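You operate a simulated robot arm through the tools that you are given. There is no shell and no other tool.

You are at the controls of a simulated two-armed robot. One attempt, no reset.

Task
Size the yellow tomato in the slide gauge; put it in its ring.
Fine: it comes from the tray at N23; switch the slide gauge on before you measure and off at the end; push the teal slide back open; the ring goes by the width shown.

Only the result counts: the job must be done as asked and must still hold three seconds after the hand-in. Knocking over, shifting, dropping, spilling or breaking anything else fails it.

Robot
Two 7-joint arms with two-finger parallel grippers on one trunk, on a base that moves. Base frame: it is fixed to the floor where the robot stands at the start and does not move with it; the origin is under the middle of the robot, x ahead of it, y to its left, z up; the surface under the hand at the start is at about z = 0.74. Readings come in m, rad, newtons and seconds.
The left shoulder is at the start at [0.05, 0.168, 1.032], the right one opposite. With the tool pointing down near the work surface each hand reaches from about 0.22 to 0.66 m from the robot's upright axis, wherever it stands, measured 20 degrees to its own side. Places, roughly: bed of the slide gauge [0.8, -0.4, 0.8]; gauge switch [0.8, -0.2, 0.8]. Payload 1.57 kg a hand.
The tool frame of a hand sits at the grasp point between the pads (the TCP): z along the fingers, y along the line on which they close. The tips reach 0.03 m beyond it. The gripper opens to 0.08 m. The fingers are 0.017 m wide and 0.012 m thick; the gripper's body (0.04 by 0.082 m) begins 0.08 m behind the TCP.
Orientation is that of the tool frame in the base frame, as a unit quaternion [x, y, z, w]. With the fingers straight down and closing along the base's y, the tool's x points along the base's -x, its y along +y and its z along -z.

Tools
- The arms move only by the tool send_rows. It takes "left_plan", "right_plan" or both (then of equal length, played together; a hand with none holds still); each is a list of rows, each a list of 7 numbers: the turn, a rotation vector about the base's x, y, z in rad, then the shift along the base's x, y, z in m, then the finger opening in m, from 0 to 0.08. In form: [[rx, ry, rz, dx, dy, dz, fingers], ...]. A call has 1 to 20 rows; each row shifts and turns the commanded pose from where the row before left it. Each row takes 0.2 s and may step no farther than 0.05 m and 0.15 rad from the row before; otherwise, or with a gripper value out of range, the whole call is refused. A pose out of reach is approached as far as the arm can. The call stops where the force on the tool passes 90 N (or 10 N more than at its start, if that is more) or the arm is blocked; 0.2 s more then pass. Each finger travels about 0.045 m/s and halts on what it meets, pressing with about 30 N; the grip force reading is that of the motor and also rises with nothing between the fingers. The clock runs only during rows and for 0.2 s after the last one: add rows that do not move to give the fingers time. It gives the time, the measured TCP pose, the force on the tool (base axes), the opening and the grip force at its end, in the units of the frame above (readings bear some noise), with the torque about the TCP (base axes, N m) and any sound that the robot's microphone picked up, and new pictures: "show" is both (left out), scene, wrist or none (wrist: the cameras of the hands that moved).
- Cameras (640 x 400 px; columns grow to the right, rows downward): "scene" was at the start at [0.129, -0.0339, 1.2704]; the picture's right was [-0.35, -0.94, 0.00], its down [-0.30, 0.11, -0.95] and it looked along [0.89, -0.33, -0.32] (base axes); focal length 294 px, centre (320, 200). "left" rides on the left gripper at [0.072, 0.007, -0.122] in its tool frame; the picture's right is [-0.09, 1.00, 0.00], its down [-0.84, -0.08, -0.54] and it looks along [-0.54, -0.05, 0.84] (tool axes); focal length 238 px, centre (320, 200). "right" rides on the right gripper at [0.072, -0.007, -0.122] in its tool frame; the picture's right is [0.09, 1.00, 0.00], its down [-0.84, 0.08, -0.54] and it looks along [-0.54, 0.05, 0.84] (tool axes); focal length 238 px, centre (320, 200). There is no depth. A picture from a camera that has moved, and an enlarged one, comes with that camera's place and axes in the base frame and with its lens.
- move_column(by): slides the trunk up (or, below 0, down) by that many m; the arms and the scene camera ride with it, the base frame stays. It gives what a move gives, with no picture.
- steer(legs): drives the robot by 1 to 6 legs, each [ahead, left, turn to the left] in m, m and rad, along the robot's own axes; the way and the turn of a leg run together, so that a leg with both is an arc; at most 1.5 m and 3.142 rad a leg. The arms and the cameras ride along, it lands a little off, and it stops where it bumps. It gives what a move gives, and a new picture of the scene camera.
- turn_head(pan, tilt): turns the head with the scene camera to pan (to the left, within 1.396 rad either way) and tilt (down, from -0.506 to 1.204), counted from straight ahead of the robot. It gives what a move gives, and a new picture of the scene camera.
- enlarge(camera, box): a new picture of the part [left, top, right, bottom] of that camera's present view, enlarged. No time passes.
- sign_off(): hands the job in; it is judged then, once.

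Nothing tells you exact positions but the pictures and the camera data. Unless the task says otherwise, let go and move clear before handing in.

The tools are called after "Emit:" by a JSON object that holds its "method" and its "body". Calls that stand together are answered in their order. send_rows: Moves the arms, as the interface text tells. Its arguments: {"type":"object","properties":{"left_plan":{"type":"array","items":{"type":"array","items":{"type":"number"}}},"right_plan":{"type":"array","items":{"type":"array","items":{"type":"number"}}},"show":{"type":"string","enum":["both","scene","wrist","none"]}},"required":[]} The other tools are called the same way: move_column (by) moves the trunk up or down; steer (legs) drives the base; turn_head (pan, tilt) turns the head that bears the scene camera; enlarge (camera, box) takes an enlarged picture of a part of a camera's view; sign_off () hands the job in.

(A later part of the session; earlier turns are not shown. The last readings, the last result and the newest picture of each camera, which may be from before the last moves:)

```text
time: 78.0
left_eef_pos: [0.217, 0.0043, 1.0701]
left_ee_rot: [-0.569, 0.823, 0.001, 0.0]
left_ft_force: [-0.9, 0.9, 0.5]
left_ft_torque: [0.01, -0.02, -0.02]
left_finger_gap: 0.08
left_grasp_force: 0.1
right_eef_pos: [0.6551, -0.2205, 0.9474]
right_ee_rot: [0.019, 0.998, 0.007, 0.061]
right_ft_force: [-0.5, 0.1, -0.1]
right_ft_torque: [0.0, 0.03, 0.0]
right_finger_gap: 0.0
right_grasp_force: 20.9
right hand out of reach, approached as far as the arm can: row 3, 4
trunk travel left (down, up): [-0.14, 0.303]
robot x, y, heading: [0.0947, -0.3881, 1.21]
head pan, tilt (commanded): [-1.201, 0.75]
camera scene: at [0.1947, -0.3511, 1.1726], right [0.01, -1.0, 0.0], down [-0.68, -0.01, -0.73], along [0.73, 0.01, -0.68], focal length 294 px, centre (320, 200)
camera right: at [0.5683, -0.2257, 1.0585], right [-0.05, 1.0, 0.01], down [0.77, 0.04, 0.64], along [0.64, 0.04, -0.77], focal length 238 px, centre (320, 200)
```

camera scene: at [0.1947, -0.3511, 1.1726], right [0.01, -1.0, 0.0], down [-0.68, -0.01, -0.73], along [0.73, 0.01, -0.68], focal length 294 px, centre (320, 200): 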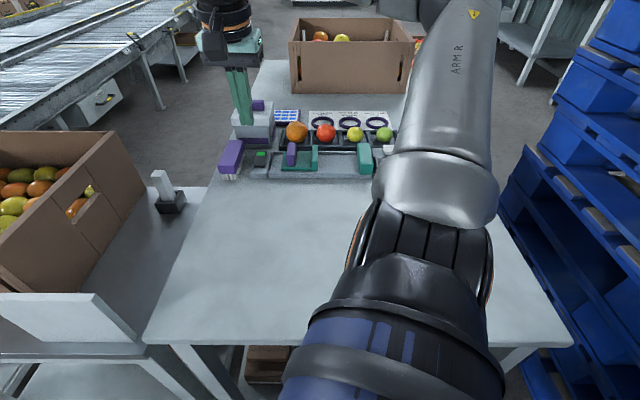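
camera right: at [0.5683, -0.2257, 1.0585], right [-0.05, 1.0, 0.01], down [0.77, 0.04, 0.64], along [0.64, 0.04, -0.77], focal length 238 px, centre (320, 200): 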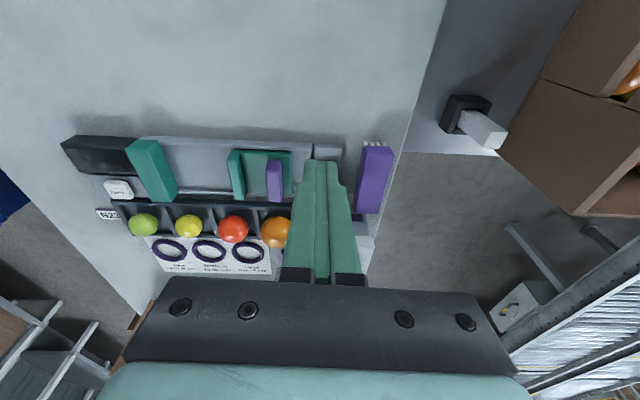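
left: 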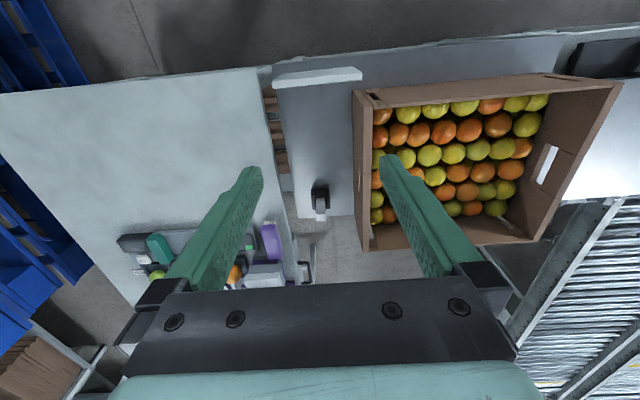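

The hand is nearly straight; I correct the remaining tilt and move over the green end of the switch.

Emit:
{"method": "send_rows", "body": {"right_plan": [[0, 0.12, 0.038, 0.02, 0.004, 0, 0.0], [0, 0, 0, 0.035, 0.004, -0.01, 0.0], [0, 0, 0, 0.035, 0.004, -0.02, 0.0], [0, 0, 0, 0.034, 0.004, -0.03, 0.0], [0, 0, 0, 0.0, 0.0, -0.03, 0.0], [0, 0, 0, 0, 0, 0, 0.0]], "show": "both"}}

Emit:
{"method": "enlarge", "body": {"camera": "scene", "box": [220, 110, 340, 185]}}

Emit:
{"method": "enlarge", "body": {"camera": "right", "box": [240, 100, 440, 225]}}

```text
time: 79.4
left_eef_pos: [0.2165, 0.0054, 1.0686]
left_ee_rot: [-0.569, 0.822, 0.0, 0.001]
left_ft_force: [-0.5, -0.2, 0.4]
left_ft_torque: [0.0, -0.04, 0.03]
left_finger_gap: 0.0801
left_grasp_force: 0.1
right_eef_pos: [0.7808, -0.2046, 0.8571]
right_ee_rot: [0.0, 1.0, 0.006, 0.001]
right_ft_force: [0.0, 0.6, 0.3]
right_ft_torque: [-0.03, 0.03, 0.0]
right_finger_gap: 0.0001
right_grasp_force: 21.1
trunk travel left (down, up): [-0.14, 0.303]
robot x, y, heading: [0.0982, -0.3849, 1.21]
head pan, tilt (commanded): [-1.201, 0.75]
camera scene: at [0.1947, -0.3512, 1.1726], right [0.01, -1.0, 0.0], down [-0.68, -0.01, -0.73], along [0.73, 0.01, -0.68], focal length 294 px, centre (320, 200)
camera right: at [0.708, -0.213, 0.978], right [-0.09, 1.0, 0.01], down [0.83, 0.07, 0.55], along [0.54, 0.06, -0.84], focal length 238 px, centre (320, 200)
```

scene: 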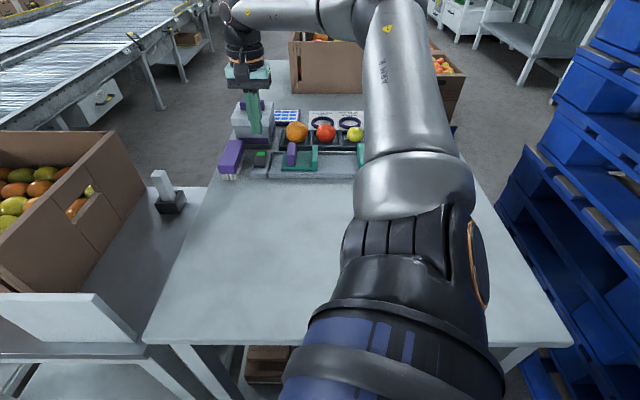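
right: 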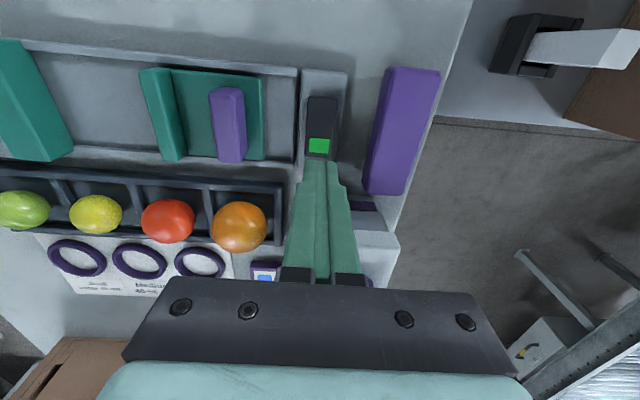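

```text
5.33 times, centred on (280, 148) of scene
camera zoom: at [0.1947, -0.3512, 1.1726], right [0.01, -1.0, 0.0], down [-0.68, -0.01, -0.73], along [0.73, 0.01, -0.68], focal length 1565 px, centre (533, 480)
```

zoom: 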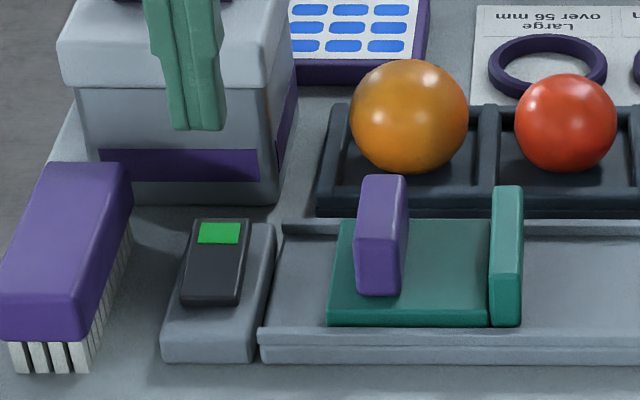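

```text
3.20 times, centred on (340, 162) of right
camera zoom: at [0.708, -0.213, 0.978], right [-0.09, 1.0, 0.01], down [0.83, 0.07, 0.55], along [0.54, 0.06, -0.84], focal length 763 px, centre (256, 320)
```

zoom: 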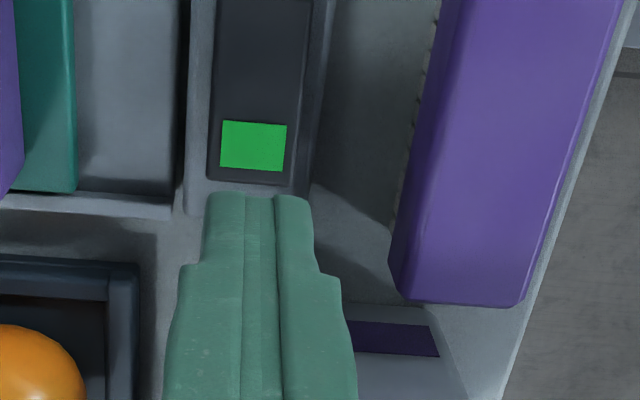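

The fingertips are right above the green patch. I come down to just above it, then press gently.

Emit:
{"method": "send_rows", "body": {"right_plan": [[0, 0, 0, 0, 0, -0.02, 0.0], [0, 0, 0, 0, 0, -0.018, 0.0], [0, 0, 0, 0, 0, -0.005, 0.0], [0, 0, 0, 0, 0, -0.004, 0.0], [0, 0, 0, 0, 0, -0.004, 0.0]], "show": "wrist"}}

Emit:
{"method": "enlarge", "body": {"camera": "right", "box": [240, 100, 440, 225]}}

```text
time: 80.6
left_eef_pos: [0.216, 0.0052, 1.0702]
left_ee_rot: [-0.569, 0.822, 0.0, 0.001]
left_ft_force: [0.2, -0.6, -0.7]
left_ft_torque: [-0.01, -0.05, 0.0]
left_finger_gap: 0.0798
left_grasp_force: 0.0
right_eef_pos: [0.7785, -0.2048, 0.8059]
right_ee_rot: [0.0, 1.0, 0.007, 0.001]
right_ft_force: [0.3, 0.9, 0.4]
right_ft_torque: [0.01, 0.0, 0.0]
right_finger_gap: 0.0002
right_grasp_force: 21.1
trunk travel left (down, up): [-0.14, 0.303]
robot x, y, heading: [0.1001, -0.3864, 1.213]
head pan, tilt (commanded): [-1.201, 0.75]
camera right: at [0.7058, -0.2135, 0.9269], right [-0.09, 1.0, 0.01], down [0.84, 0.07, 0.55], along [0.54, 0.06, -0.84], focal length 238 px, centre (320, 200)
```

right: 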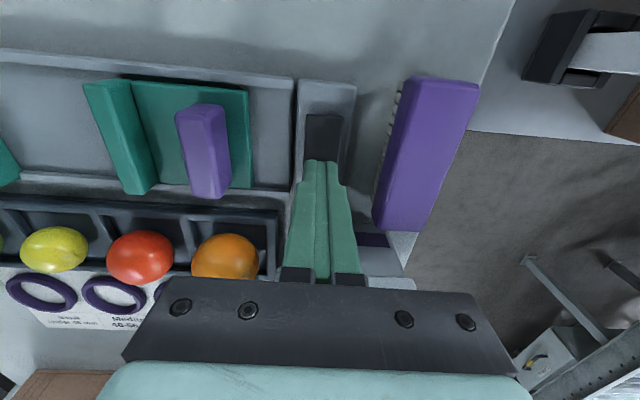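

```text
3.20 times, centred on (340, 162) of right
camera zoom: at [0.7058, -0.2135, 0.9269], right [-0.09, 1.0, 0.01], down [0.84, 0.07, 0.55], along [0.54, 0.06, -0.84], focal length 763 px, centre (256, 320)
```

zoom: 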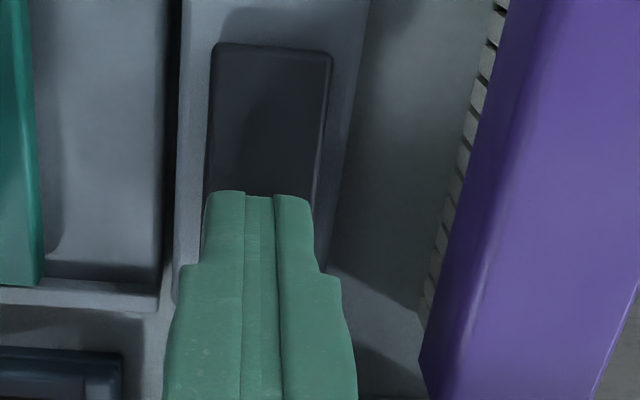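

No contact force yet; I continue downward in small steps.

Emit:
{"method": "send_rows", "body": {"right_plan": [[0, 0, 0, 0, 0, -0.003, 0.0], [0, 0, 0, 0, 0, -0.003, 0.0], [0, 0, 0, 0, 0, -0.003, 0.0]], "show": "none"}}

```text
time: 81.4
left_eef_pos: [0.2163, 0.0042, 1.0683]
left_ee_rot: [-0.569, 0.822, 0.001, 0.001]
left_ft_force: [-0.8, 0.1, 0.7]
left_ft_torque: [-0.03, 0.02, 0.0]
left_finger_gap: 0.0799
left_grasp_force: 0.1
right_eef_pos: [0.7787, -0.205, 0.7968]
right_ee_rot: [-0.001, 1.0, 0.008, 0.002]
right_ft_force: [3.3, -1.5, 8.3]
right_ft_torque: [-0.15, -0.07, 0.04]
right_finger_gap: 0.0002
right_grasp_force: 21.5
trunk travel left (down, up): [-0.14, 0.303]
robot x, y, heading: [0.0952, -0.389, 1.21]
head pan, tilt (commanded): [-1.201, 0.75]
```

Contact, about 8 N. A little further.

Emit:
{"method": "send_rows", "body": {"right_plan": [[0, 0, 0, 0, 0, -0.003, 0.0], [0, 0, 0, 0, 0, -0.003, 0.0]], "show": "wrist"}}

Emit:
{"method": "enlarge", "body": {"camera": "scene", "box": [220, 110, 340, 185]}}

```text
time: 82.0
left_eef_pos: [0.2143, 0.0024, 1.0719]
left_ee_rot: [-0.569, 0.822, -0.001, 0.002]
left_ft_force: [0.0, 0.9, -0.7]
left_ft_torque: [0.02, -0.02, -0.01]
left_finger_gap: 0.08
left_grasp_force: 0.1
right_eef_pos: [0.7779, -0.2044, 0.7981]
right_ee_rot: [-0.001, 1.0, 0.01, 0.007]
right_ft_force: [6.8, -9.0, 40.5]
right_ft_torque: [-0.5, 0.01, 0.11]
right_finger_gap: 0.0
right_grasp_force: 21.2
trunk travel left (down, up): [-0.14, 0.303]
robot x, y, heading: [0.1003, -0.3896, 1.209]
head pan, tilt (commanded): [-1.201, 0.75]
camera right: at [0.7044, -0.2138, 0.9186], right [-0.09, 1.0, 0.02], down [0.83, 0.07, 0.56], along [0.55, 0.07, -0.83], focal length 238 px, centre (320, 200)
```

right: 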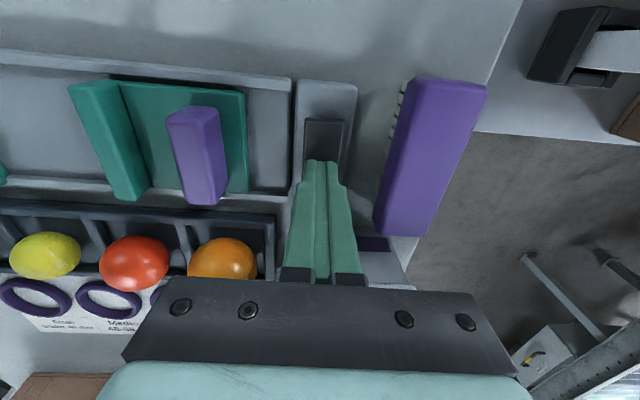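

```text
5.33 times, centred on (280, 148) of scene
camera zoom: at [0.1913, -0.353, 1.1737], right [0.01, -1.0, 0.0], down [-0.68, 0.0, -0.73], along [0.73, 0.01, -0.68], focal length 1565 px, centre (533, 480)
```

zoom: 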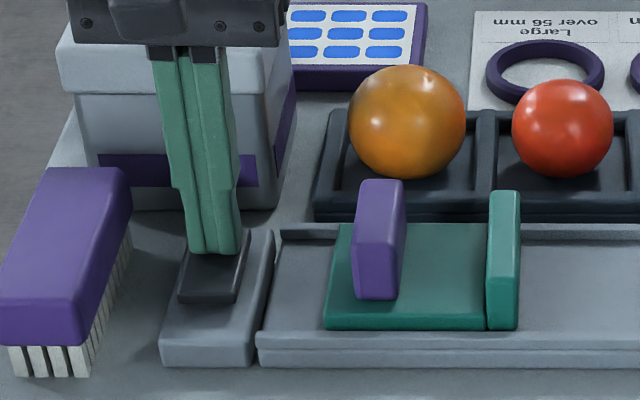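

It's at a hard stop at 40 N now. I lift off and look at the rocker and the display.

Emit:
{"method": "send_rows", "body": {"right_plan": [[0, 0, 0, 0, 0, 0.01, 0.0], [0, 0, 0, 0, 0, 0.03, 0.0], [0, 0, 0, -0.03, 0, 0.04, 0.0], [0, 0, 0, -0.04, 0, 0.03, 0.0], [0, 0, 0, 0, 0, 0, 0.0]], "show": "wrist"}}

Emit:
{"method": "enlarge", "body": {"camera": "scene", "box": [220, 110, 340, 185]}}

Emit:
{"method": "enlarge", "body": {"camera": "right", "box": [40, 100, 360, 300]}}

```text
time: 83.2
left_eef_pos: [0.2162, 0.0035, 1.0689]
left_ee_rot: [-0.569, 0.822, 0.0, 0.0]
left_ft_force: [0.1, -0.5, 0.5]
left_ft_torque: [0.0, -0.01, 0.02]
left_finger_gap: 0.0801
left_grasp_force: 0.0
right_eef_pos: [0.707, -0.2024, 0.9012]
right_ee_rot: [0.0, 1.0, 0.007, 0.001]
right_ft_force: [-0.9, 0.9, -0.8]
right_ft_torque: [0.03, 0.03, 0.0]
right_finger_gap: 0.0
right_grasp_force: 21.0
trunk travel left (down, up): [-0.14, 0.303]
robot x, y, heading: [0.0996, -0.3898, 1.212]
head pan, tilt (commanded): [-1.201, 0.75]
camera right: at [0.6353, -0.2113, 1.0224], right [-0.09, 1.0, 0.01], down [0.84, 0.07, 0.55], along [0.54, 0.06, -0.84], focal length 238 px, centre (320, 200)
```

right: 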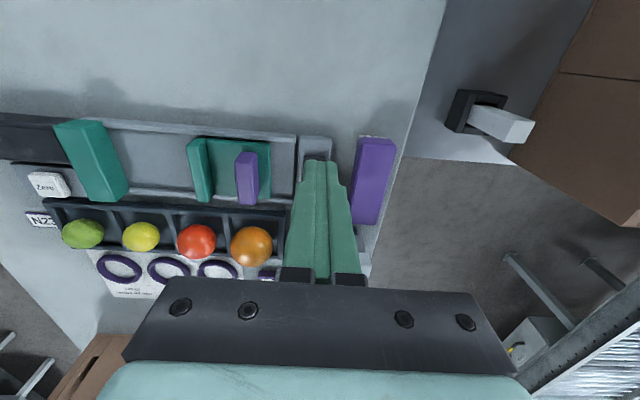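

```text
5.33 times, centred on (280, 148) of scene
camera zoom: at [0.1947, -0.3512, 1.1726], right [0.01, -1.0, 0.0], down [-0.68, -0.01, -0.73], along [0.73, 0.01, -0.68], focal length 1565 px, centre (533, 480)
```

zoom: 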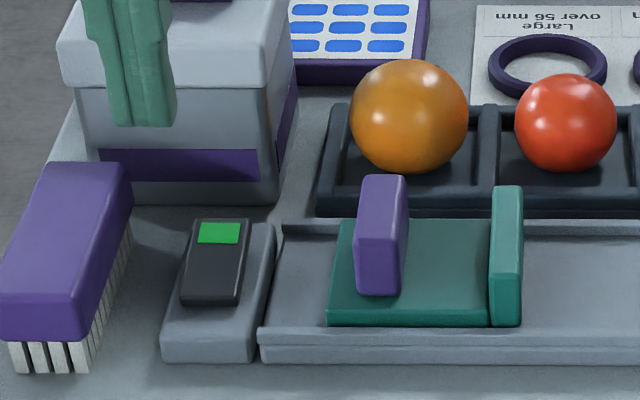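

```text
2.00 times, centred on (200, 200) of right
camera zoom: at [0.6353, -0.2113, 1.0224], right [-0.09, 1.0, 0.01], down [0.84, 0.07, 0.55], along [0.54, 0.06, -0.84], focal length 477 px, centre (560, 200)
```

zoom: 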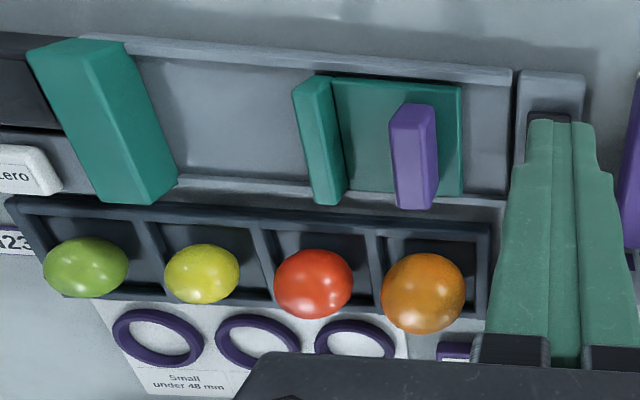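

The rocker looks just as before the press. I check the display now.

Emit:
{"method": "enlarge", "body": {"camera": "scene", "box": [300, 110, 420, 185]}}

Emit:
{"method": "send_rows", "body": {"right_plan": [[0, 0, 0, -0.03, -0.04, 0.02, 0.0], [0, 0, 0, -0.03, -0.04, 0.02, 0.0], [0, 0, 0, -0.01, -0.04, 0.0, 0.0], [0, 0, 0, 0, -0.04, 0, 0.0], [0, 0, 0, 0, -0.04, 0, 0.0], [0, 0, 0, 0, -0.03, 0, 0.0], [0, 0, 0, 0, 0, 0, 0.0]], "show": "wrist"}}

Emit:
{"method": "enlarge", "body": {"camera": "right", "box": [160, 100, 360, 225]}}

```text
5.33 times, centred on (360, 148) of scene
camera zoom: at [0.1947, -0.3512, 1.1726], right [0.01, -1.0, 0.0], down [-0.68, -0.01, -0.73], along [0.73, 0.01, -0.68], focal length 1565 px, centre (107, 480)
```

zoom: 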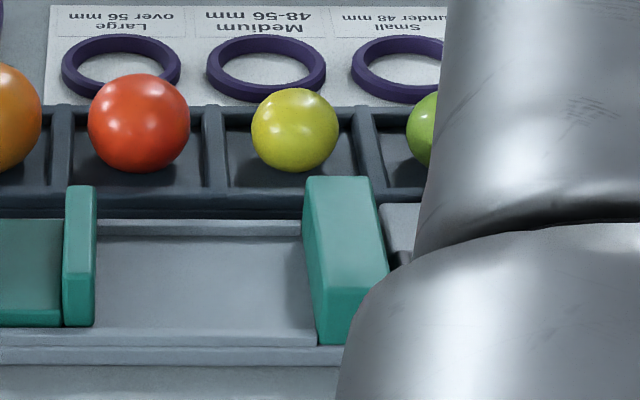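

```text
refused: row 1 steps farther than a row can; nothing moved
```

```text
3.20 times, centred on (260, 162) of right
camera zoom: at [0.6353, -0.2113, 1.0224], right [-0.09, 1.0, 0.01], down [0.84, 0.07, 0.55], along [0.54, 0.06, -0.84], focal length 763 px, centre (512, 320)
```

zoom: 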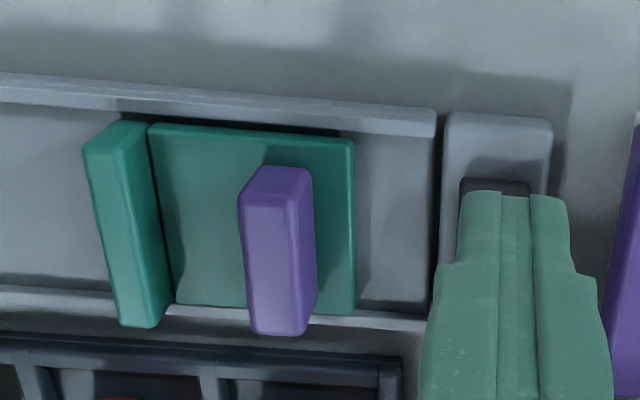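

Emit:
{"method": "send_rows", "body": {"right_plan": [[0, 0, 0, -0.02, -0.035, 0.02, 0.0], [0, 0, 0, -0.02, -0.035, 0.02, 0.0], [0, 0, 0, -0.02, -0.04, 0.0, 0.0], [0, 0, 0, 0, -0.045, 0, 0.0], [0, 0, 0, 0, -0.045, 0, 0.0], [0, 0, 0, 0, -0.045, 0, 0.0], [0, 0, 0, 0, 0, 0, 0.0]], "show": "wrist"}}

Emit:
{"method": "enlarge", "body": {"camera": "right", "box": [160, 100, 360, 225]}}

```text
time: 84.8
left_eef_pos: [0.2171, 0.0042, 1.0699]
left_ee_rot: [-0.568, 0.823, -0.001, 0.0]
left_ft_force: [0.0, 0.5, -0.1]
left_ft_torque: [-0.01, -0.01, 0.01]
left_finger_gap: 0.0799
left_grasp_force: 0.0
right_eef_pos: [0.6484, -0.45, 0.9403]
right_ee_rot: [0.001, 1.0, 0.007, 0.001]
right_ft_force: [0.3, -0.1, -0.1]
right_ft_torque: [0.03, 0.05, 0.04]
right_finger_gap: 0.0
right_grasp_force: 21.0
trunk travel left (down, up): [-0.14, 0.303]
robot x, y, heading: [0.096, -0.3833, 1.21]
head pan, tilt (commanded): [-1.201, 0.75]
camera right: at [0.5758, -0.4584, 1.0618], right [-0.09, 1.0, 0.01], down [0.84, 0.07, 0.55], along [0.54, 0.06, -0.84], focal length 238 px, centre (320, 200)
```

right: 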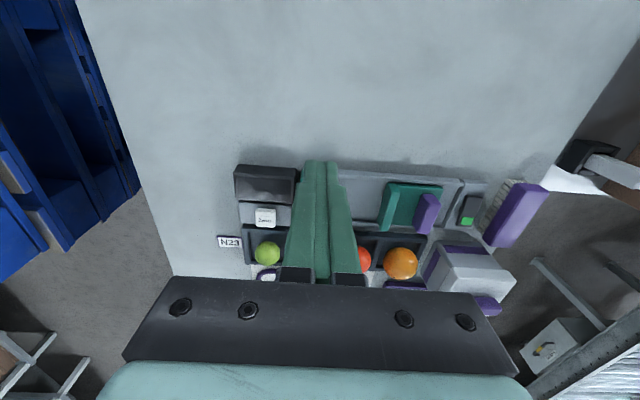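

```text
3.20 times, centred on (260, 162) of right
camera zoom: at [0.5758, -0.4584, 1.0618], right [-0.09, 1.0, 0.01], down [0.84, 0.07, 0.55], along [0.54, 0.06, -0.84], focal length 763 px, centre (512, 320)
```

zoom: 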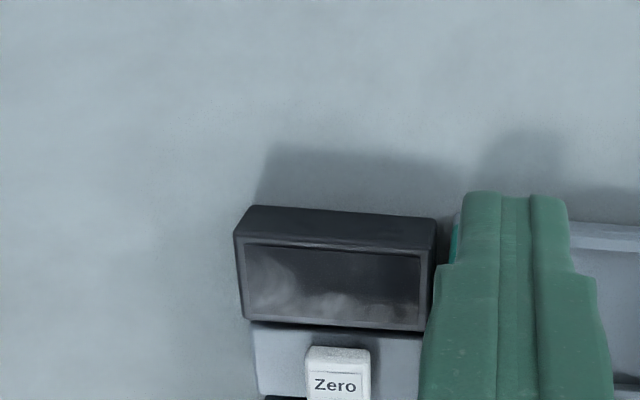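

The display is dark, so the gauge is still off. The green end gave a hard stop right away, so perhaps it was already down; I'll go and press the near end instead.

Emit:
{"method": "send_rows", "body": {"right_plan": [[0, 0, 0, 0.0, 0.045, 0.0, 0.0], [0, 0, 0, 0.0, 0.045, 0.0, 0.0], [0, 0, 0, 0.02, 0.04, 0.0, 0.0], [0, 0, 0, 0.025, 0.04, -0.01, 0.0], [0, 0, 0, 0.03, 0.04, 0, 0.0], [0, 0, 0, 0.027, 0.035, 0, 0.0], [0, 0, 0, 0.0, 0.0, -0.035, 0.0], [0, 0, 0, 0.0, 0.0, -0.035, 0.0], [0, 0, 0, 0, 0, 0, 0.0]], "show": "wrist"}}

Emit:
{"method": "enlarge", "body": {"camera": "right", "box": [240, 60, 440, 185]}}

Emit:
{"method": "enlarge", "body": {"camera": "scene", "box": [220, 110, 340, 185]}}

```text
time: 86.8
left_eef_pos: [0.2166, 0.0052, 1.0692]
left_ee_rot: [-0.568, 0.823, 0.0, 0.0]
left_ft_force: [0.6, 0.9, -0.4]
left_ft_torque: [-0.07, 0.02, -0.01]
left_finger_gap: 0.0802
left_grasp_force: 0.1
right_eef_pos: [0.7518, -0.2048, 0.861]
right_ee_rot: [0.0, 1.0, 0.007, 0.002]
right_ft_force: [0.9, -0.5, 0.4]
right_ft_torque: [-0.02, 0.02, 0.02]
right_finger_gap: 0.0
right_grasp_force: 21.7
trunk travel left (down, up): [-0.14, 0.303]
robot x, y, heading: [0.0966, -0.388, 1.214]
head pan, tilt (commanded): [-1.201, 0.75]
camera right: at [0.6791, -0.214, 0.9826], right [-0.09, 1.0, 0.01], down [0.84, 0.07, 0.55], along [0.54, 0.06, -0.84], focal length 238 px, centre (320, 200)
```

right: 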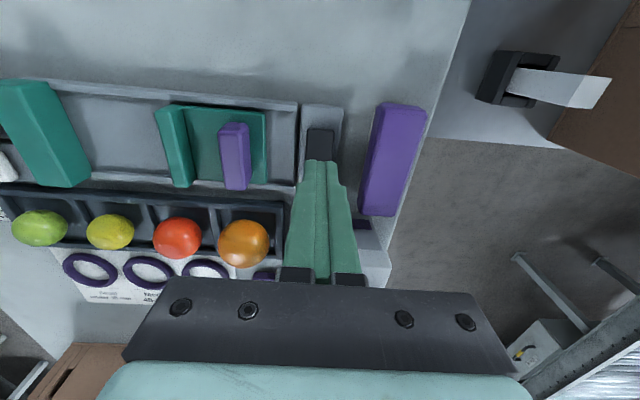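

```text
3.20 times, centred on (340, 122) of right
camera zoom: at [0.6791, -0.214, 0.9826], right [-0.09, 1.0, 0.01], down [0.84, 0.07, 0.55], along [0.54, 0.06, -0.84], focal length 763 px, centre (256, 448)
```

zoom: 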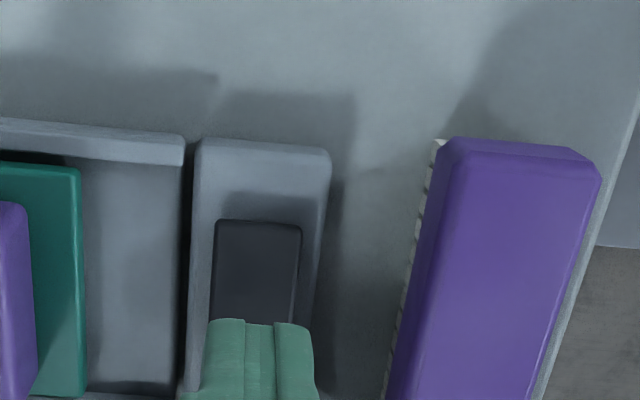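

```text
5.33 times, centred on (280, 148) of scene
camera zoom: at [0.1948, -0.3511, 1.1726], right [0.01, -1.0, 0.0], down [-0.68, -0.01, -0.73], along [0.73, 0.01, -0.68], focal length 1565 px, centre (533, 480)
```

zoom: 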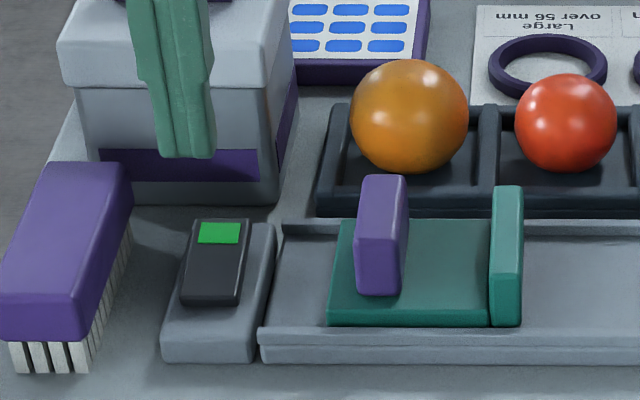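

The fingertips are above the near half of the rocker. I descend and press in small steps.

Emit:
{"method": "send_rows", "body": {"right_plan": [[0, 0, 0, -0.001, 0, -0.025, 0.0], [0, 0, 0, 0, 0, -0.02, 0.0], [0, 0, 0, 0, 0, -0.004, 0.0], [0, 0, 0, 0, 0, -0.003, 0.0], [0, 0, 0, 0, 0, -0.003, 0.0], [0, 0, 0, 0, 0, 0, 0.0]], "show": "none"}}

```text
time: 88.2
left_eef_pos: [0.2162, 0.0048, 1.0689]
left_ee_rot: [-0.569, 0.823, 0.0, 0.0]
left_ft_force: [-0.7, 0.4, -0.5]
left_ft_torque: [0.0, 0.0, -0.04]
left_finger_gap: 0.08
left_grasp_force: 0.0
right_eef_pos: [0.7497, -0.2056, 0.8053]
right_ee_rot: [0.0, 1.0, 0.007, 0.001]
right_ft_force: [0.4, -0.4, 0.6]
right_ft_torque: [-0.01, -0.02, -0.04]
right_finger_gap: 0.0
right_grasp_force: 21.3
trunk travel left (down, up): [-0.14, 0.303]
robot x, y, heading: [0.0957, -0.3892, 1.212]
head pan, tilt (commanded): [-1.201, 0.75]
```

Emit:
{"method": "send_rows", "body": {"right_plan": [[0, 0, 0, 0, 0, -0.002, 0.0], [0, 0, 0, 0, 0, -0.002, 0.0], [0, 0, 0, 0, 0, 0, 0.0]], "show": "none"}}

Emit:
{"method": "send_rows", "body": {"right_plan": [[0, 0, 0, 0, 0, -0.002, 0.0], [0, 0, 0, 0, 0, -0.002, 0.0], [0, 0, 0, 0, 0, 0, 0.0]], "show": "none"}}

```text
time: 89.0
left_eef_pos: [0.2155, 0.0046, 1.0685]
left_ee_rot: [-0.569, 0.822, 0.0, 0.0]
left_ft_force: [-0.1, -0.1, 0.4]
left_ft_torque: [0.02, -0.01, 0.01]
left_finger_gap: 0.0799
left_grasp_force: 0.1
right_eef_pos: [0.7498, -0.2049, 0.8018]
right_ee_rot: [0.0, 1.0, 0.006, 0.001]
right_ft_force: [0.1, 0.3, -0.4]
right_ft_torque: [0.0, 0.0, 0.0]
right_finger_gap: 0.0001
right_grasp_force: 21.5
trunk travel left (down, up): [-0.14, 0.303]
robot x, y, heading: [0.0961, -0.3905, 1.21]
head pan, tilt (commanded): [-1.201, 0.75]
```

```text
time: 89.8
left_eef_pos: [0.2164, 0.0049, 1.0687]
left_ee_rot: [-0.568, 0.823, 0.001, 0.0]
left_ft_force: [1.0, 0.3, 0.8]
left_ft_torque: [0.01, 0.0, 0.02]
left_finger_gap: 0.08
left_grasp_force: 0.1
right_eef_pos: [0.7499, -0.2041, 0.7986]
right_ee_rot: [0.0, 1.0, 0.006, 0.001]
right_ft_force: [0.6, 0.4, 0.0]
right_ft_torque: [-0.01, 0.01, -0.02]
right_finger_gap: 0.0
right_grasp_force: 21.4
trunk travel left (down, up): [-0.14, 0.303]
robot x, y, heading: [0.0959, -0.3874, 1.209]
head pan, tilt (commanded): [-1.201, 0.75]
```

Emit:
{"method": "send_rows", "body": {"right_plan": [[0, 0, 0, 0, 0, -0.002, 0.0], [0, 0, 0, 0, 0, -0.002, 0.0], [0, 0, 0, 0, 0, 0, 0.0]], "show": "none"}}

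Emit:
{"method": "send_rows", "body": {"right_plan": [[0, 0, 0, 0, 0, -0.002, 0.0], [0, 0, 0, 0, 0, -0.001, 0.0], [0, 0, 0, 0, 0, 0, 0.0]], "show": "none"}}

```text
time: 90.6
left_eef_pos: [0.2151, 0.0047, 1.0686]
left_ee_rot: [-0.569, 0.823, 0.0, 0.001]
left_ft_force: [0.6, -0.5, 0.3]
left_ft_torque: [0.02, 0.01, 0.02]
left_finger_gap: 0.08
left_grasp_force: 0.1
right_eef_pos: [0.7504, -0.2049, 0.796]
right_ee_rot: [0.0, 1.0, 0.009, 0.003]
right_ft_force: [3.0, -0.1, 12.2]
right_ft_torque: [-0.05, -0.21, 0.05]
right_finger_gap: 0.0
right_grasp_force: 21.2
trunk travel left (down, up): [-0.14, 0.303]
robot x, y, heading: [0.0973, -0.3863, 1.207]
head pan, tilt (commanded): [-1.201, 0.75]
```

```text
time: 91.4
left_eef_pos: [0.2137, 0.0044, 1.0704]
left_ee_rot: [-0.569, 0.823, 0.0, 0.001]
left_ft_force: [0.4, 0.2, 0.0]
left_ft_torque: [-0.01, -0.02, 0.03]
left_finger_gap: 0.08
left_grasp_force: 0.0
right_eef_pos: [0.7494, -0.2042, 0.7959]
right_ee_rot: [0.0, 1.0, 0.01, 0.007]
right_ft_force: [9.8, -6.3, 34.1]
right_ft_torque: [-0.22, -0.57, 0.08]
right_finger_gap: 0.0001
right_grasp_force: 21.4
trunk travel left (down, up): [-0.14, 0.303]
robot x, y, heading: [0.0922, -0.3879, 1.211]
head pan, tilt (commanded): [-1.201, 0.75]
```

Emit:
{"method": "enlarge", "body": {"camera": "scene", "box": [240, 140, 300, 178]}}

Emit:
{"method": "send_rows", "body": {"right_plan": [[0, 0, 0, 0, 0, 0.01, 0.0], [0, 0, 0, 0, 0, 0.03, 0.0], [0, 0, 0, -0.03, 0.0, 0.04, 0.0], [0, 0, 0, -0.04, 0.0, 0.01, 0.0], [0, 0, 0, 0, 0, 0, 0.0]], "show": "wrist"}}

Emit:
{"method": "enlarge", "body": {"camera": "scene", "box": [240, 140, 300, 178]}}

Emit:
{"method": "enlarge", "body": {"camera": "right", "box": [0, 80, 320, 280]}}

```text
10.53 times, centred on (270, 159) of scene
camera zoom: at [0.1923, -0.3524, 1.1732], right [0.01, -1.0, 0.0], down [-0.68, 0.0, -0.73], along [0.73, 0.01, -0.68], focal length 3089 px, centre (846, 632)
```

zoom: 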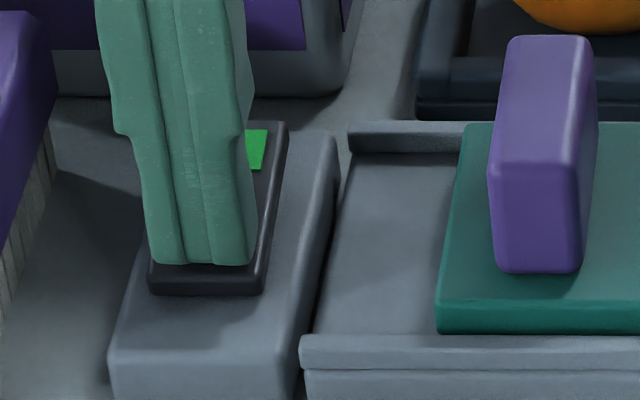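

```text
time: 92.6
left_eef_pos: [0.2147, 0.0037, 1.0689]
left_ee_rot: [-0.569, 0.822, 0.0, 0.001]
left_ft_force: [1.2, 0.4, -0.5]
left_ft_torque: [0.02, -0.02, 0.02]
left_finger_gap: 0.0801
left_grasp_force: 0.0
right_eef_pos: [0.6771, -0.2044, 0.8821]
right_ee_rot: [0.0, 1.0, 0.008, 0.0]
right_ft_force: [-0.5, -0.4, -0.4]
right_ft_torque: [-0.01, -0.01, 0.0]
right_finger_gap: 0.0
right_grasp_force: 20.8
trunk travel left (down, up): [-0.14, 0.303]
robot x, y, heading: [0.0937, -0.3873, 1.209]
head pan, tilt (commanded): [-1.201, 0.75]
camera right: at [0.6051, -0.2136, 1.0029], right [-0.09, 1.0, 0.01], down [0.84, 0.07, 0.55], along [0.54, 0.06, -0.84], focal length 238 px, centre (320, 200)
```

right: 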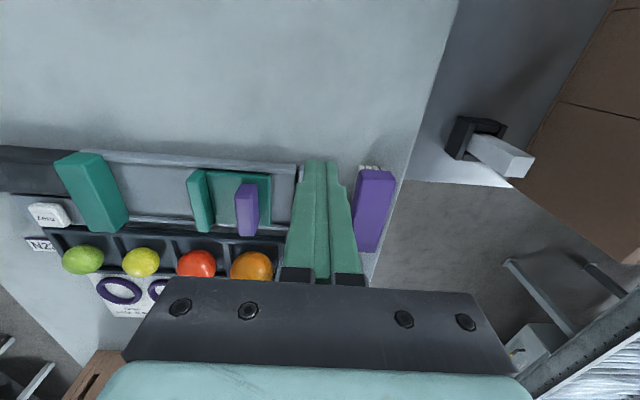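

```text
10.53 times, centred on (270, 159) of scene
camera zoom: at [0.1947, -0.3512, 1.1726], right [0.01, -1.0, 0.0], down [-0.68, -0.01, -0.73], along [0.73, 0.01, -0.68], focal length 3089 px, centre (846, 632)
```

zoom: 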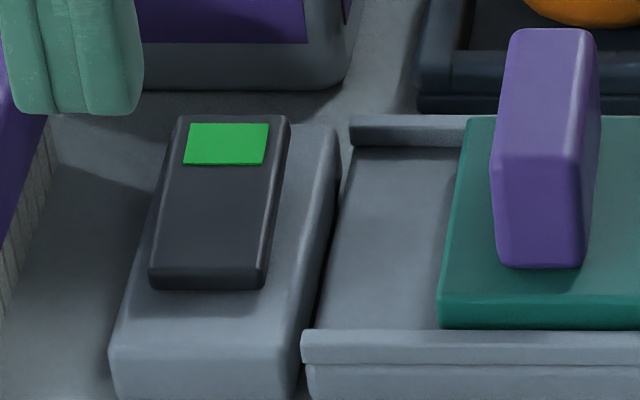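

```text
2.00 times, centred on (160, 180) of right
camera zoom: at [0.6051, -0.2136, 1.0029], right [-0.09, 1.0, 0.01], down [0.84, 0.07, 0.55], along [0.54, 0.06, -0.84], focal length 477 px, centre (640, 240)
```

zoom: 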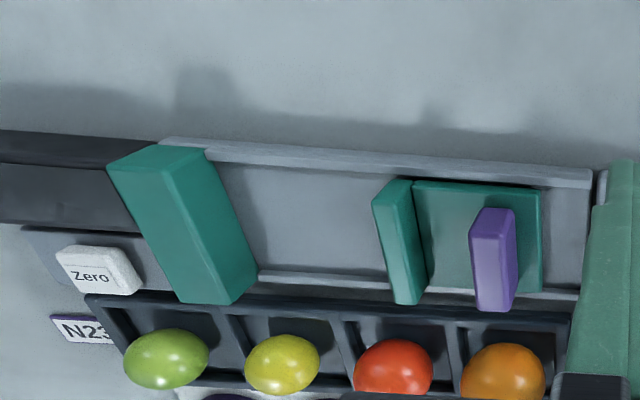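

The rocker did tip while I pressed the green end, but my fingertip was too near the pivot to carry it over. I'll press again farther out on the green end.

Emit:
{"method": "send_rows", "body": {"right_plan": [[0, 0, 0, 0.04, 0, 0.0, 0.0], [0, 0, 0, 0.04, 0, -0.01, 0.0], [0, 0, 0, 0.034, 0, -0.02, 0.0], [0, 0, 0, 0, 0, -0.03, 0.0], [0, 0, 0, 0, 0, -0.014, 0.0], [0, 0, 0, 0, 0, -0.004, 0.0], [0, 0, 0, 0, 0, -0.004, 0.0], [0, 0, 0, 0, 0, 0, 0.0]], "show": "wrist"}}

Emit:
{"method": "enlarge", "body": {"camera": "scene", "box": [240, 140, 300, 178]}}

```text
time: 94.4
left_eef_pos: [0.2155, 0.0053, 1.0704]
left_ee_rot: [-0.569, 0.822, 0.0, 0.0]
left_ft_force: [-1.4, -0.6, 0.2]
left_ft_torque: [0.01, 0.0, -0.01]
left_finger_gap: 0.0798
left_grasp_force: 0.1
right_eef_pos: [0.7945, -0.2062, 0.7987]
right_ee_rot: [0.0, 1.0, 0.007, 0.001]
right_ft_force: [1.5, 0.4, 1.1]
right_ft_torque: [0.04, -0.07, 0.04]
right_finger_gap: 0.0
right_grasp_force: 21.6
trunk travel left (down, up): [-0.14, 0.303]
robot x, y, heading: [0.0947, -0.3844, 1.208]
head pan, tilt (commanded): [-1.201, 0.75]
camera right: at [0.722, -0.2134, 0.92], right [-0.09, 1.0, 0.01], down [0.84, 0.07, 0.55], along [0.54, 0.06, -0.84], focal length 238 px, centre (320, 200)
```

right: 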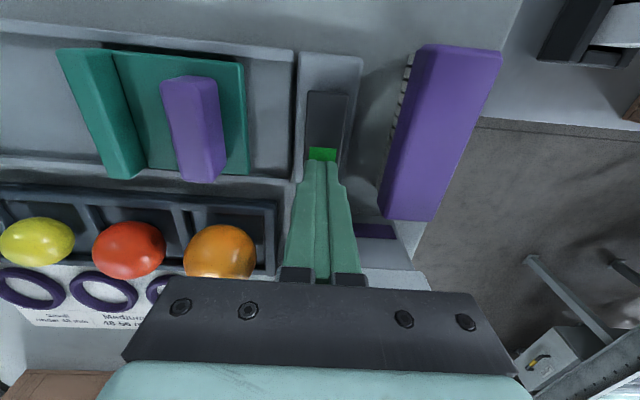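

```text
10.53 times, centred on (270, 159) of scene
camera zoom: at [0.1947, -0.3512, 1.1726], right [0.01, -1.0, 0.0], down [-0.68, -0.01, -0.73], along [0.73, 0.01, -0.68], focal length 3089 px, centre (846, 632)
```

zoom: 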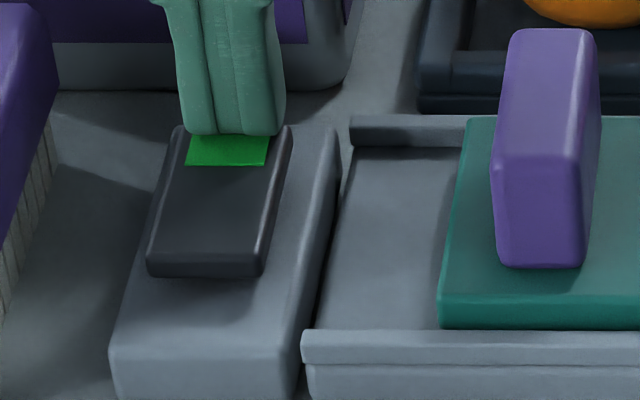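

The near end of the rocker is rising — it is tipping now with only about 1 N. I continue down.

Emit:
{"method": "send_rows", "body": {"right_plan": [[0, 0, 0, 0, 0, -0.003, 0.0], [0, 0, 0, 0, 0, -0.003, 0.0], [0, 0, 0, 0, 0, 0, 0.0]], "show": "none"}}

Emit:
{"method": "enlarge", "body": {"camera": "scene", "box": [240, 140, 300, 178]}}

```text
time: 95.2
left_eef_pos: [0.2147, 0.0036, 1.07]
left_ee_rot: [-0.568, 0.823, 0.0, 0.002]
left_ft_force: [0.0, -0.5, 1.1]
left_ft_torque: [0.01, -0.01, 0.0]
left_finger_gap: 0.0801
left_grasp_force: 0.1
right_eef_pos: [0.7937, -0.2063, 0.7962]
right_ee_rot: [0.0, 1.0, 0.009, 0.004]
right_ft_force: [2.7, -4.5, 18.4]
right_ft_torque: [-0.16, 0.08, 0.0]
right_finger_gap: 0.0001
right_grasp_force: 21.2
trunk travel left (down, up): [-0.14, 0.303]
robot x, y, heading: [0.0975, -0.391, 1.204]
head pan, tilt (commanded): [-1.201, 0.75]
```

```text
10.53 times, centred on (270, 159) of scene
camera zoom: at [0.1931, -0.352, 1.1731], right [0.01, -1.0, 0.0], down [-0.68, 0.0, -0.73], along [0.73, 0.01, -0.68], focal length 3089 px, centre (846, 632)
```

zoom: 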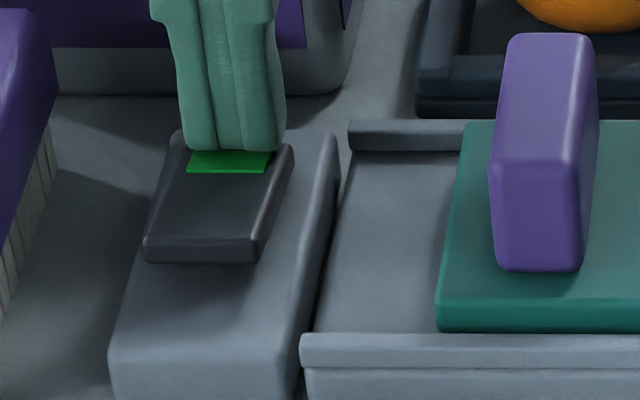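

The rocker has gone over, now at its stop with 18 N. I lift off and check both rocker and display.

Emit:
{"method": "send_rows", "body": {"right_plan": [[0, 0, 0, 0, 0, 0.01, 0.0], [0, 0, 0, 0, 0, 0.03, 0.0], [0, 0, 0, -0.03, 0, 0.03, 0.0], [0, 0, 0, -0.035, -0.01, 0.03, 0.0], [0, 0, 0, -0.035, -0.03, 0.02, 0.0], [0, 0, 0, -0.035, -0.035, 0.0, 0.0], [0, 0, 0, -0.01, -0.045, 0, 0.0], [0, 0, 0, 0, -0.045, 0, 0.0], [0, 0, 0, 0, -0.045, 0, 0.0], [0, 0, 0, 0, -0.035, 0, 0.0], [0, 0, 0, 0, 0, 0, 0.0]], "show": "both"}}

Emit:
{"method": "enlarge", "body": {"camera": "scene", "box": [240, 140, 300, 178]}}

Emit:
{"method": "enlarge", "body": {"camera": "right", "box": [180, 130, 340, 230]}}

```text
refused: row 5 steps farther than a row can; nothing moved
```

```text
10.53 times, centred on (270, 159) of scene
camera zoom: at [0.1931, -0.352, 1.1731], right [0.01, -1.0, 0.0], down [-0.68, 0.0, -0.73], along [0.73, 0.01, -0.68], focal length 3089 px, centre (846, 632)
```

zoom: 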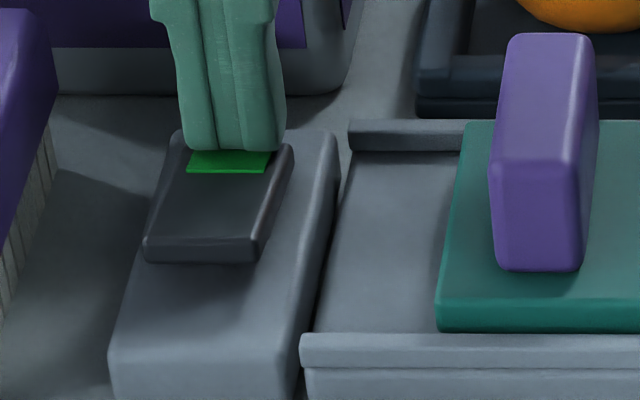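

```text
4.00 times, centred on (260, 180) of right
camera zoom: at [0.721, -0.2139, 0.9167], right [-0.09, 1.0, 0.02], down [0.83, 0.07, 0.55], along [0.55, 0.06, -0.84], focal length 953 px, centre (560, 280)
```

zoom: 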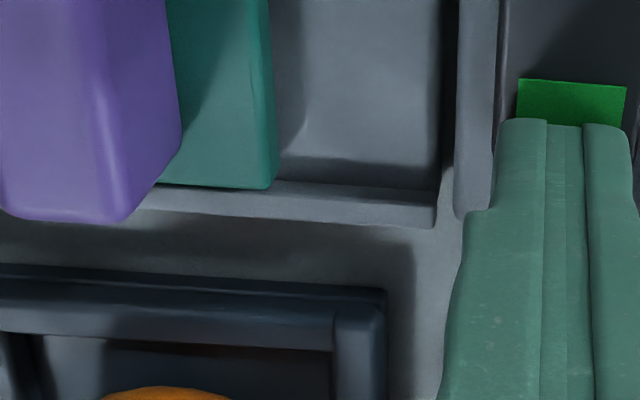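

Emit:
{"method": "send_rows", "body": {"right_plan": [[0, 0, 0, 0, 0, 0.01, 0.0], [0, 0, 0, 0, 0, 0.03, 0.0], [0, 0, 0, -0.03, 0, 0.03, 0.0], [0, 0, 0, -0.035, -0.01, 0.03, 0.0], [0, 0, 0, -0.03, -0.03, 0.02, 0.0], [0, 0, 0, -0.03, -0.035, 0.0, 0.0], [0, 0, 0, -0.02, -0.04, 0, 0.0], [0, 0, 0, 0, -0.045, 0, 0.0], [0, 0, 0, 0, -0.045, 0, 0.0], [0, 0, 0, 0, -0.035, 0, 0.0], [0, 0, 0, 0, 0, 0, 0.0]], "show": "both"}}

Emit:
{"method": "enlarge", "body": {"camera": "scene", "box": [240, 140, 300, 178]}}

Emit:
{"method": "enlarge", "body": {"camera": "right", "box": [180, 130, 340, 230]}}

```text
time: 97.6
left_eef_pos: [0.2163, 0.0039, 1.0686]
left_ee_rot: [-0.569, 0.822, 0.0, 0.0]
left_ft_force: [-0.5, -0.1, 0.7]
left_ft_torque: [0.0, -0.04, 0.0]
left_finger_gap: 0.0798
left_grasp_force: 0.1
right_eef_pos: [0.647, -0.4452, 0.9117]
right_ee_rot: [0.0, 1.0, 0.007, 0.001]
right_ft_force: [-0.3, 0.0, -0.3]
right_ft_torque: [-0.03, 0.0, 0.02]
right_finger_gap: 0.0
right_grasp_force: 21.3
trunk travel left (down, up): [-0.14, 0.303]
robot x, y, heading: [0.0975, -0.384, 1.209]
head pan, tilt (commanded): [-1.201, 0.75]
camera scene: at [0.1947, -0.3512, 1.1726], right [0.01, -1.0, 0.0], down [-0.68, -0.01, -0.73], along [0.73, 0.01, -0.68], focal length 294 px, centre (320, 200)
camera right: at [0.5752, -0.4534, 1.0333], right [-0.09, 1.0, 0.01], down [0.84, 0.07, 0.55], along [0.54, 0.06, -0.84], focal length 238 px, centre (320, 200)
```

scene: 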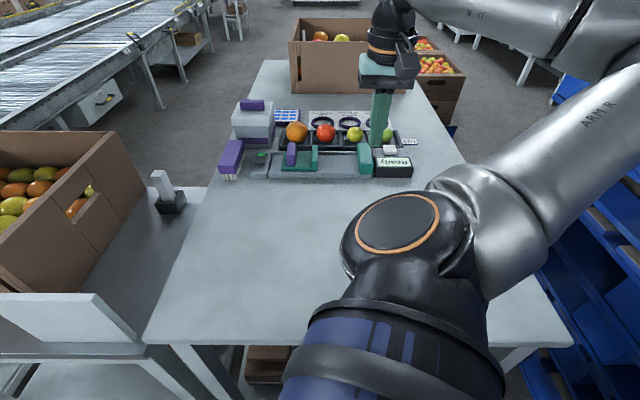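
right: 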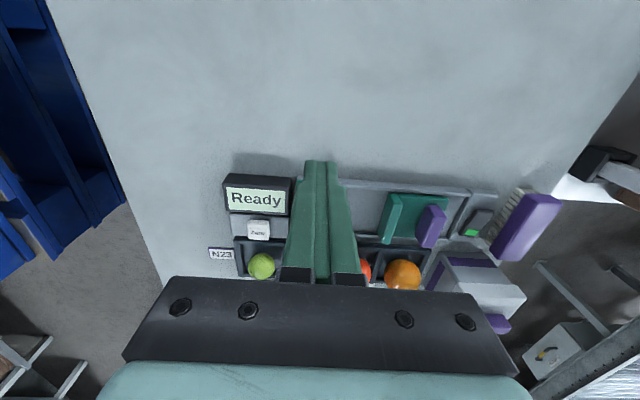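

```text
10.53 times, centred on (270, 159) of scene
camera zoom: at [0.1947, -0.3512, 1.1726], right [0.01, -1.0, 0.0], down [-0.68, -0.01, -0.73], along [0.73, 0.01, -0.68], focal length 3089 px, centre (846, 632)
```

zoom: 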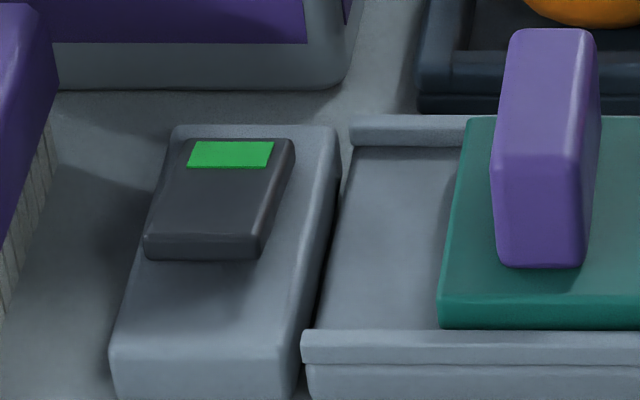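

```text
4.00 times, centred on (260, 180) of right
camera zoom: at [0.5752, -0.4534, 1.0333], right [-0.09, 1.0, 0.01], down [0.84, 0.07, 0.55], along [0.54, 0.06, -0.84], focal length 953 px, centre (560, 280)
```

zoom: 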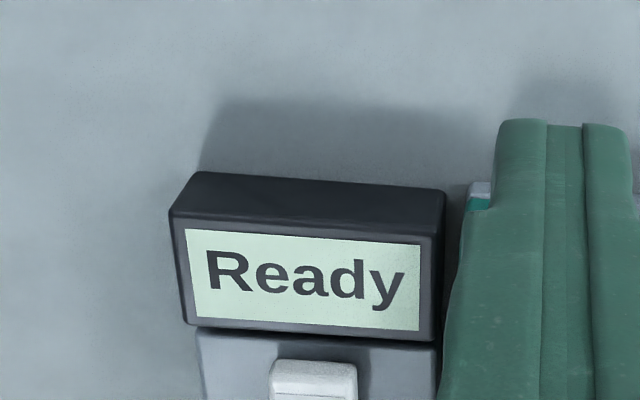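

The display shows "Ready": the gauge is on. Now I open the fingers and look closely at the yellow tomato in its cell.

Emit:
{"method": "send_rows", "body": {"right_plan": [[0, 0, 0, 0.035, 0.0, 0.0, 0.03], [0, 0, 0, 0.035, 0.005, 0.0, 0.06], [0, 0, 0, 0.035, 0.005, 0.0, 0.08], [0, 0, 0, 0.02, 0.005, 0.0, 0.08], [0, 0, 0, 0, 0, 0, 0.08], [0, 0, 0, 0, 0, 0, 0.08]], "show": "wrist"}}

Emit:
{"method": "enlarge", "body": {"camera": "right", "box": [220, 130, 420, 255]}}

Emit:
{"method": "enlarge", "body": {"camera": "scene", "box": [300, 100, 420, 175]}}

```text
time: 99.0
left_eef_pos: [0.2157, 0.0052, 1.0687]
left_ee_rot: [-0.568, 0.823, 0.0, 0.0]
left_ft_force: [0.2, 0.9, -0.2]
left_ft_torque: [0.01, 0.02, -0.01]
left_finger_gap: 0.0797
left_grasp_force: 0.0
right_eef_pos: [0.7733, -0.4306, 0.9119]
right_ee_rot: [0.0, 1.0, 0.007, 0.001]
right_ft_force: [0.0, 0.7, 0.3]
right_ft_torque: [-0.01, 0.0, -0.01]
right_finger_gap: 0.0798
right_grasp_force: 0.0
trunk travel left (down, up): [-0.14, 0.303]
robot x, y, heading: [0.094, -0.3895, 1.207]
head pan, tilt (commanded): [-1.201, 0.75]
camera right: at [0.7012, -0.4392, 1.0348], right [-0.09, 1.0, 0.01], down [0.84, 0.07, 0.55], along [0.54, 0.06, -0.84], focal length 238 px, centre (320, 200)
```

right: 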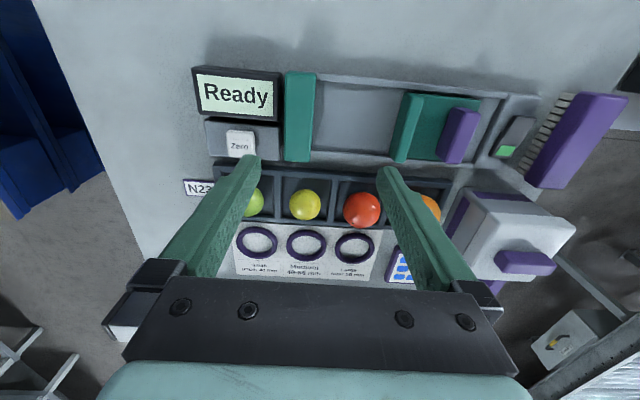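

```text
3.20 times, centred on (320, 192) of right
camera zoom: at [0.7012, -0.4392, 1.0348], right [-0.09, 1.0, 0.01], down [0.84, 0.07, 0.55], along [0.54, 0.06, -0.84], focal length 763 px, centre (320, 224)
```

zoom: 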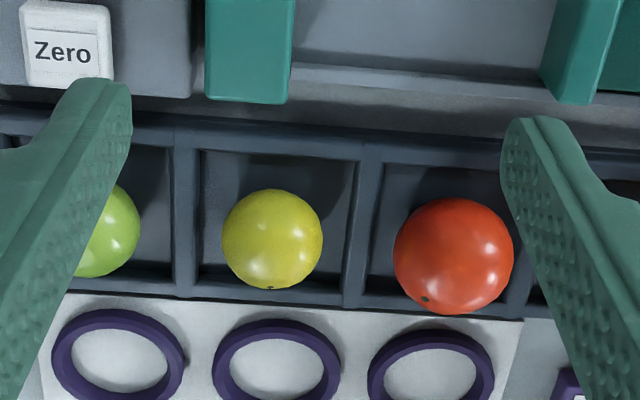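

```text
5.33 times, centred on (360, 138) of scene
camera zoom: at [0.1947, -0.3512, 1.1726], right [0.01, -1.0, 0.0], down [-0.68, -0.01, -0.73], along [0.73, 0.01, -0.68], focal length 1565 px, centre (107, 533)
```

zoom: 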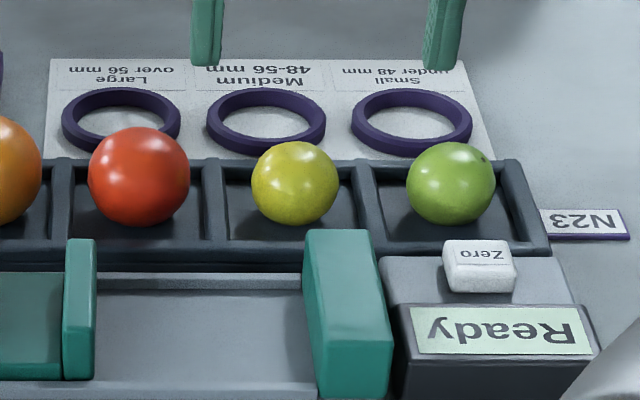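

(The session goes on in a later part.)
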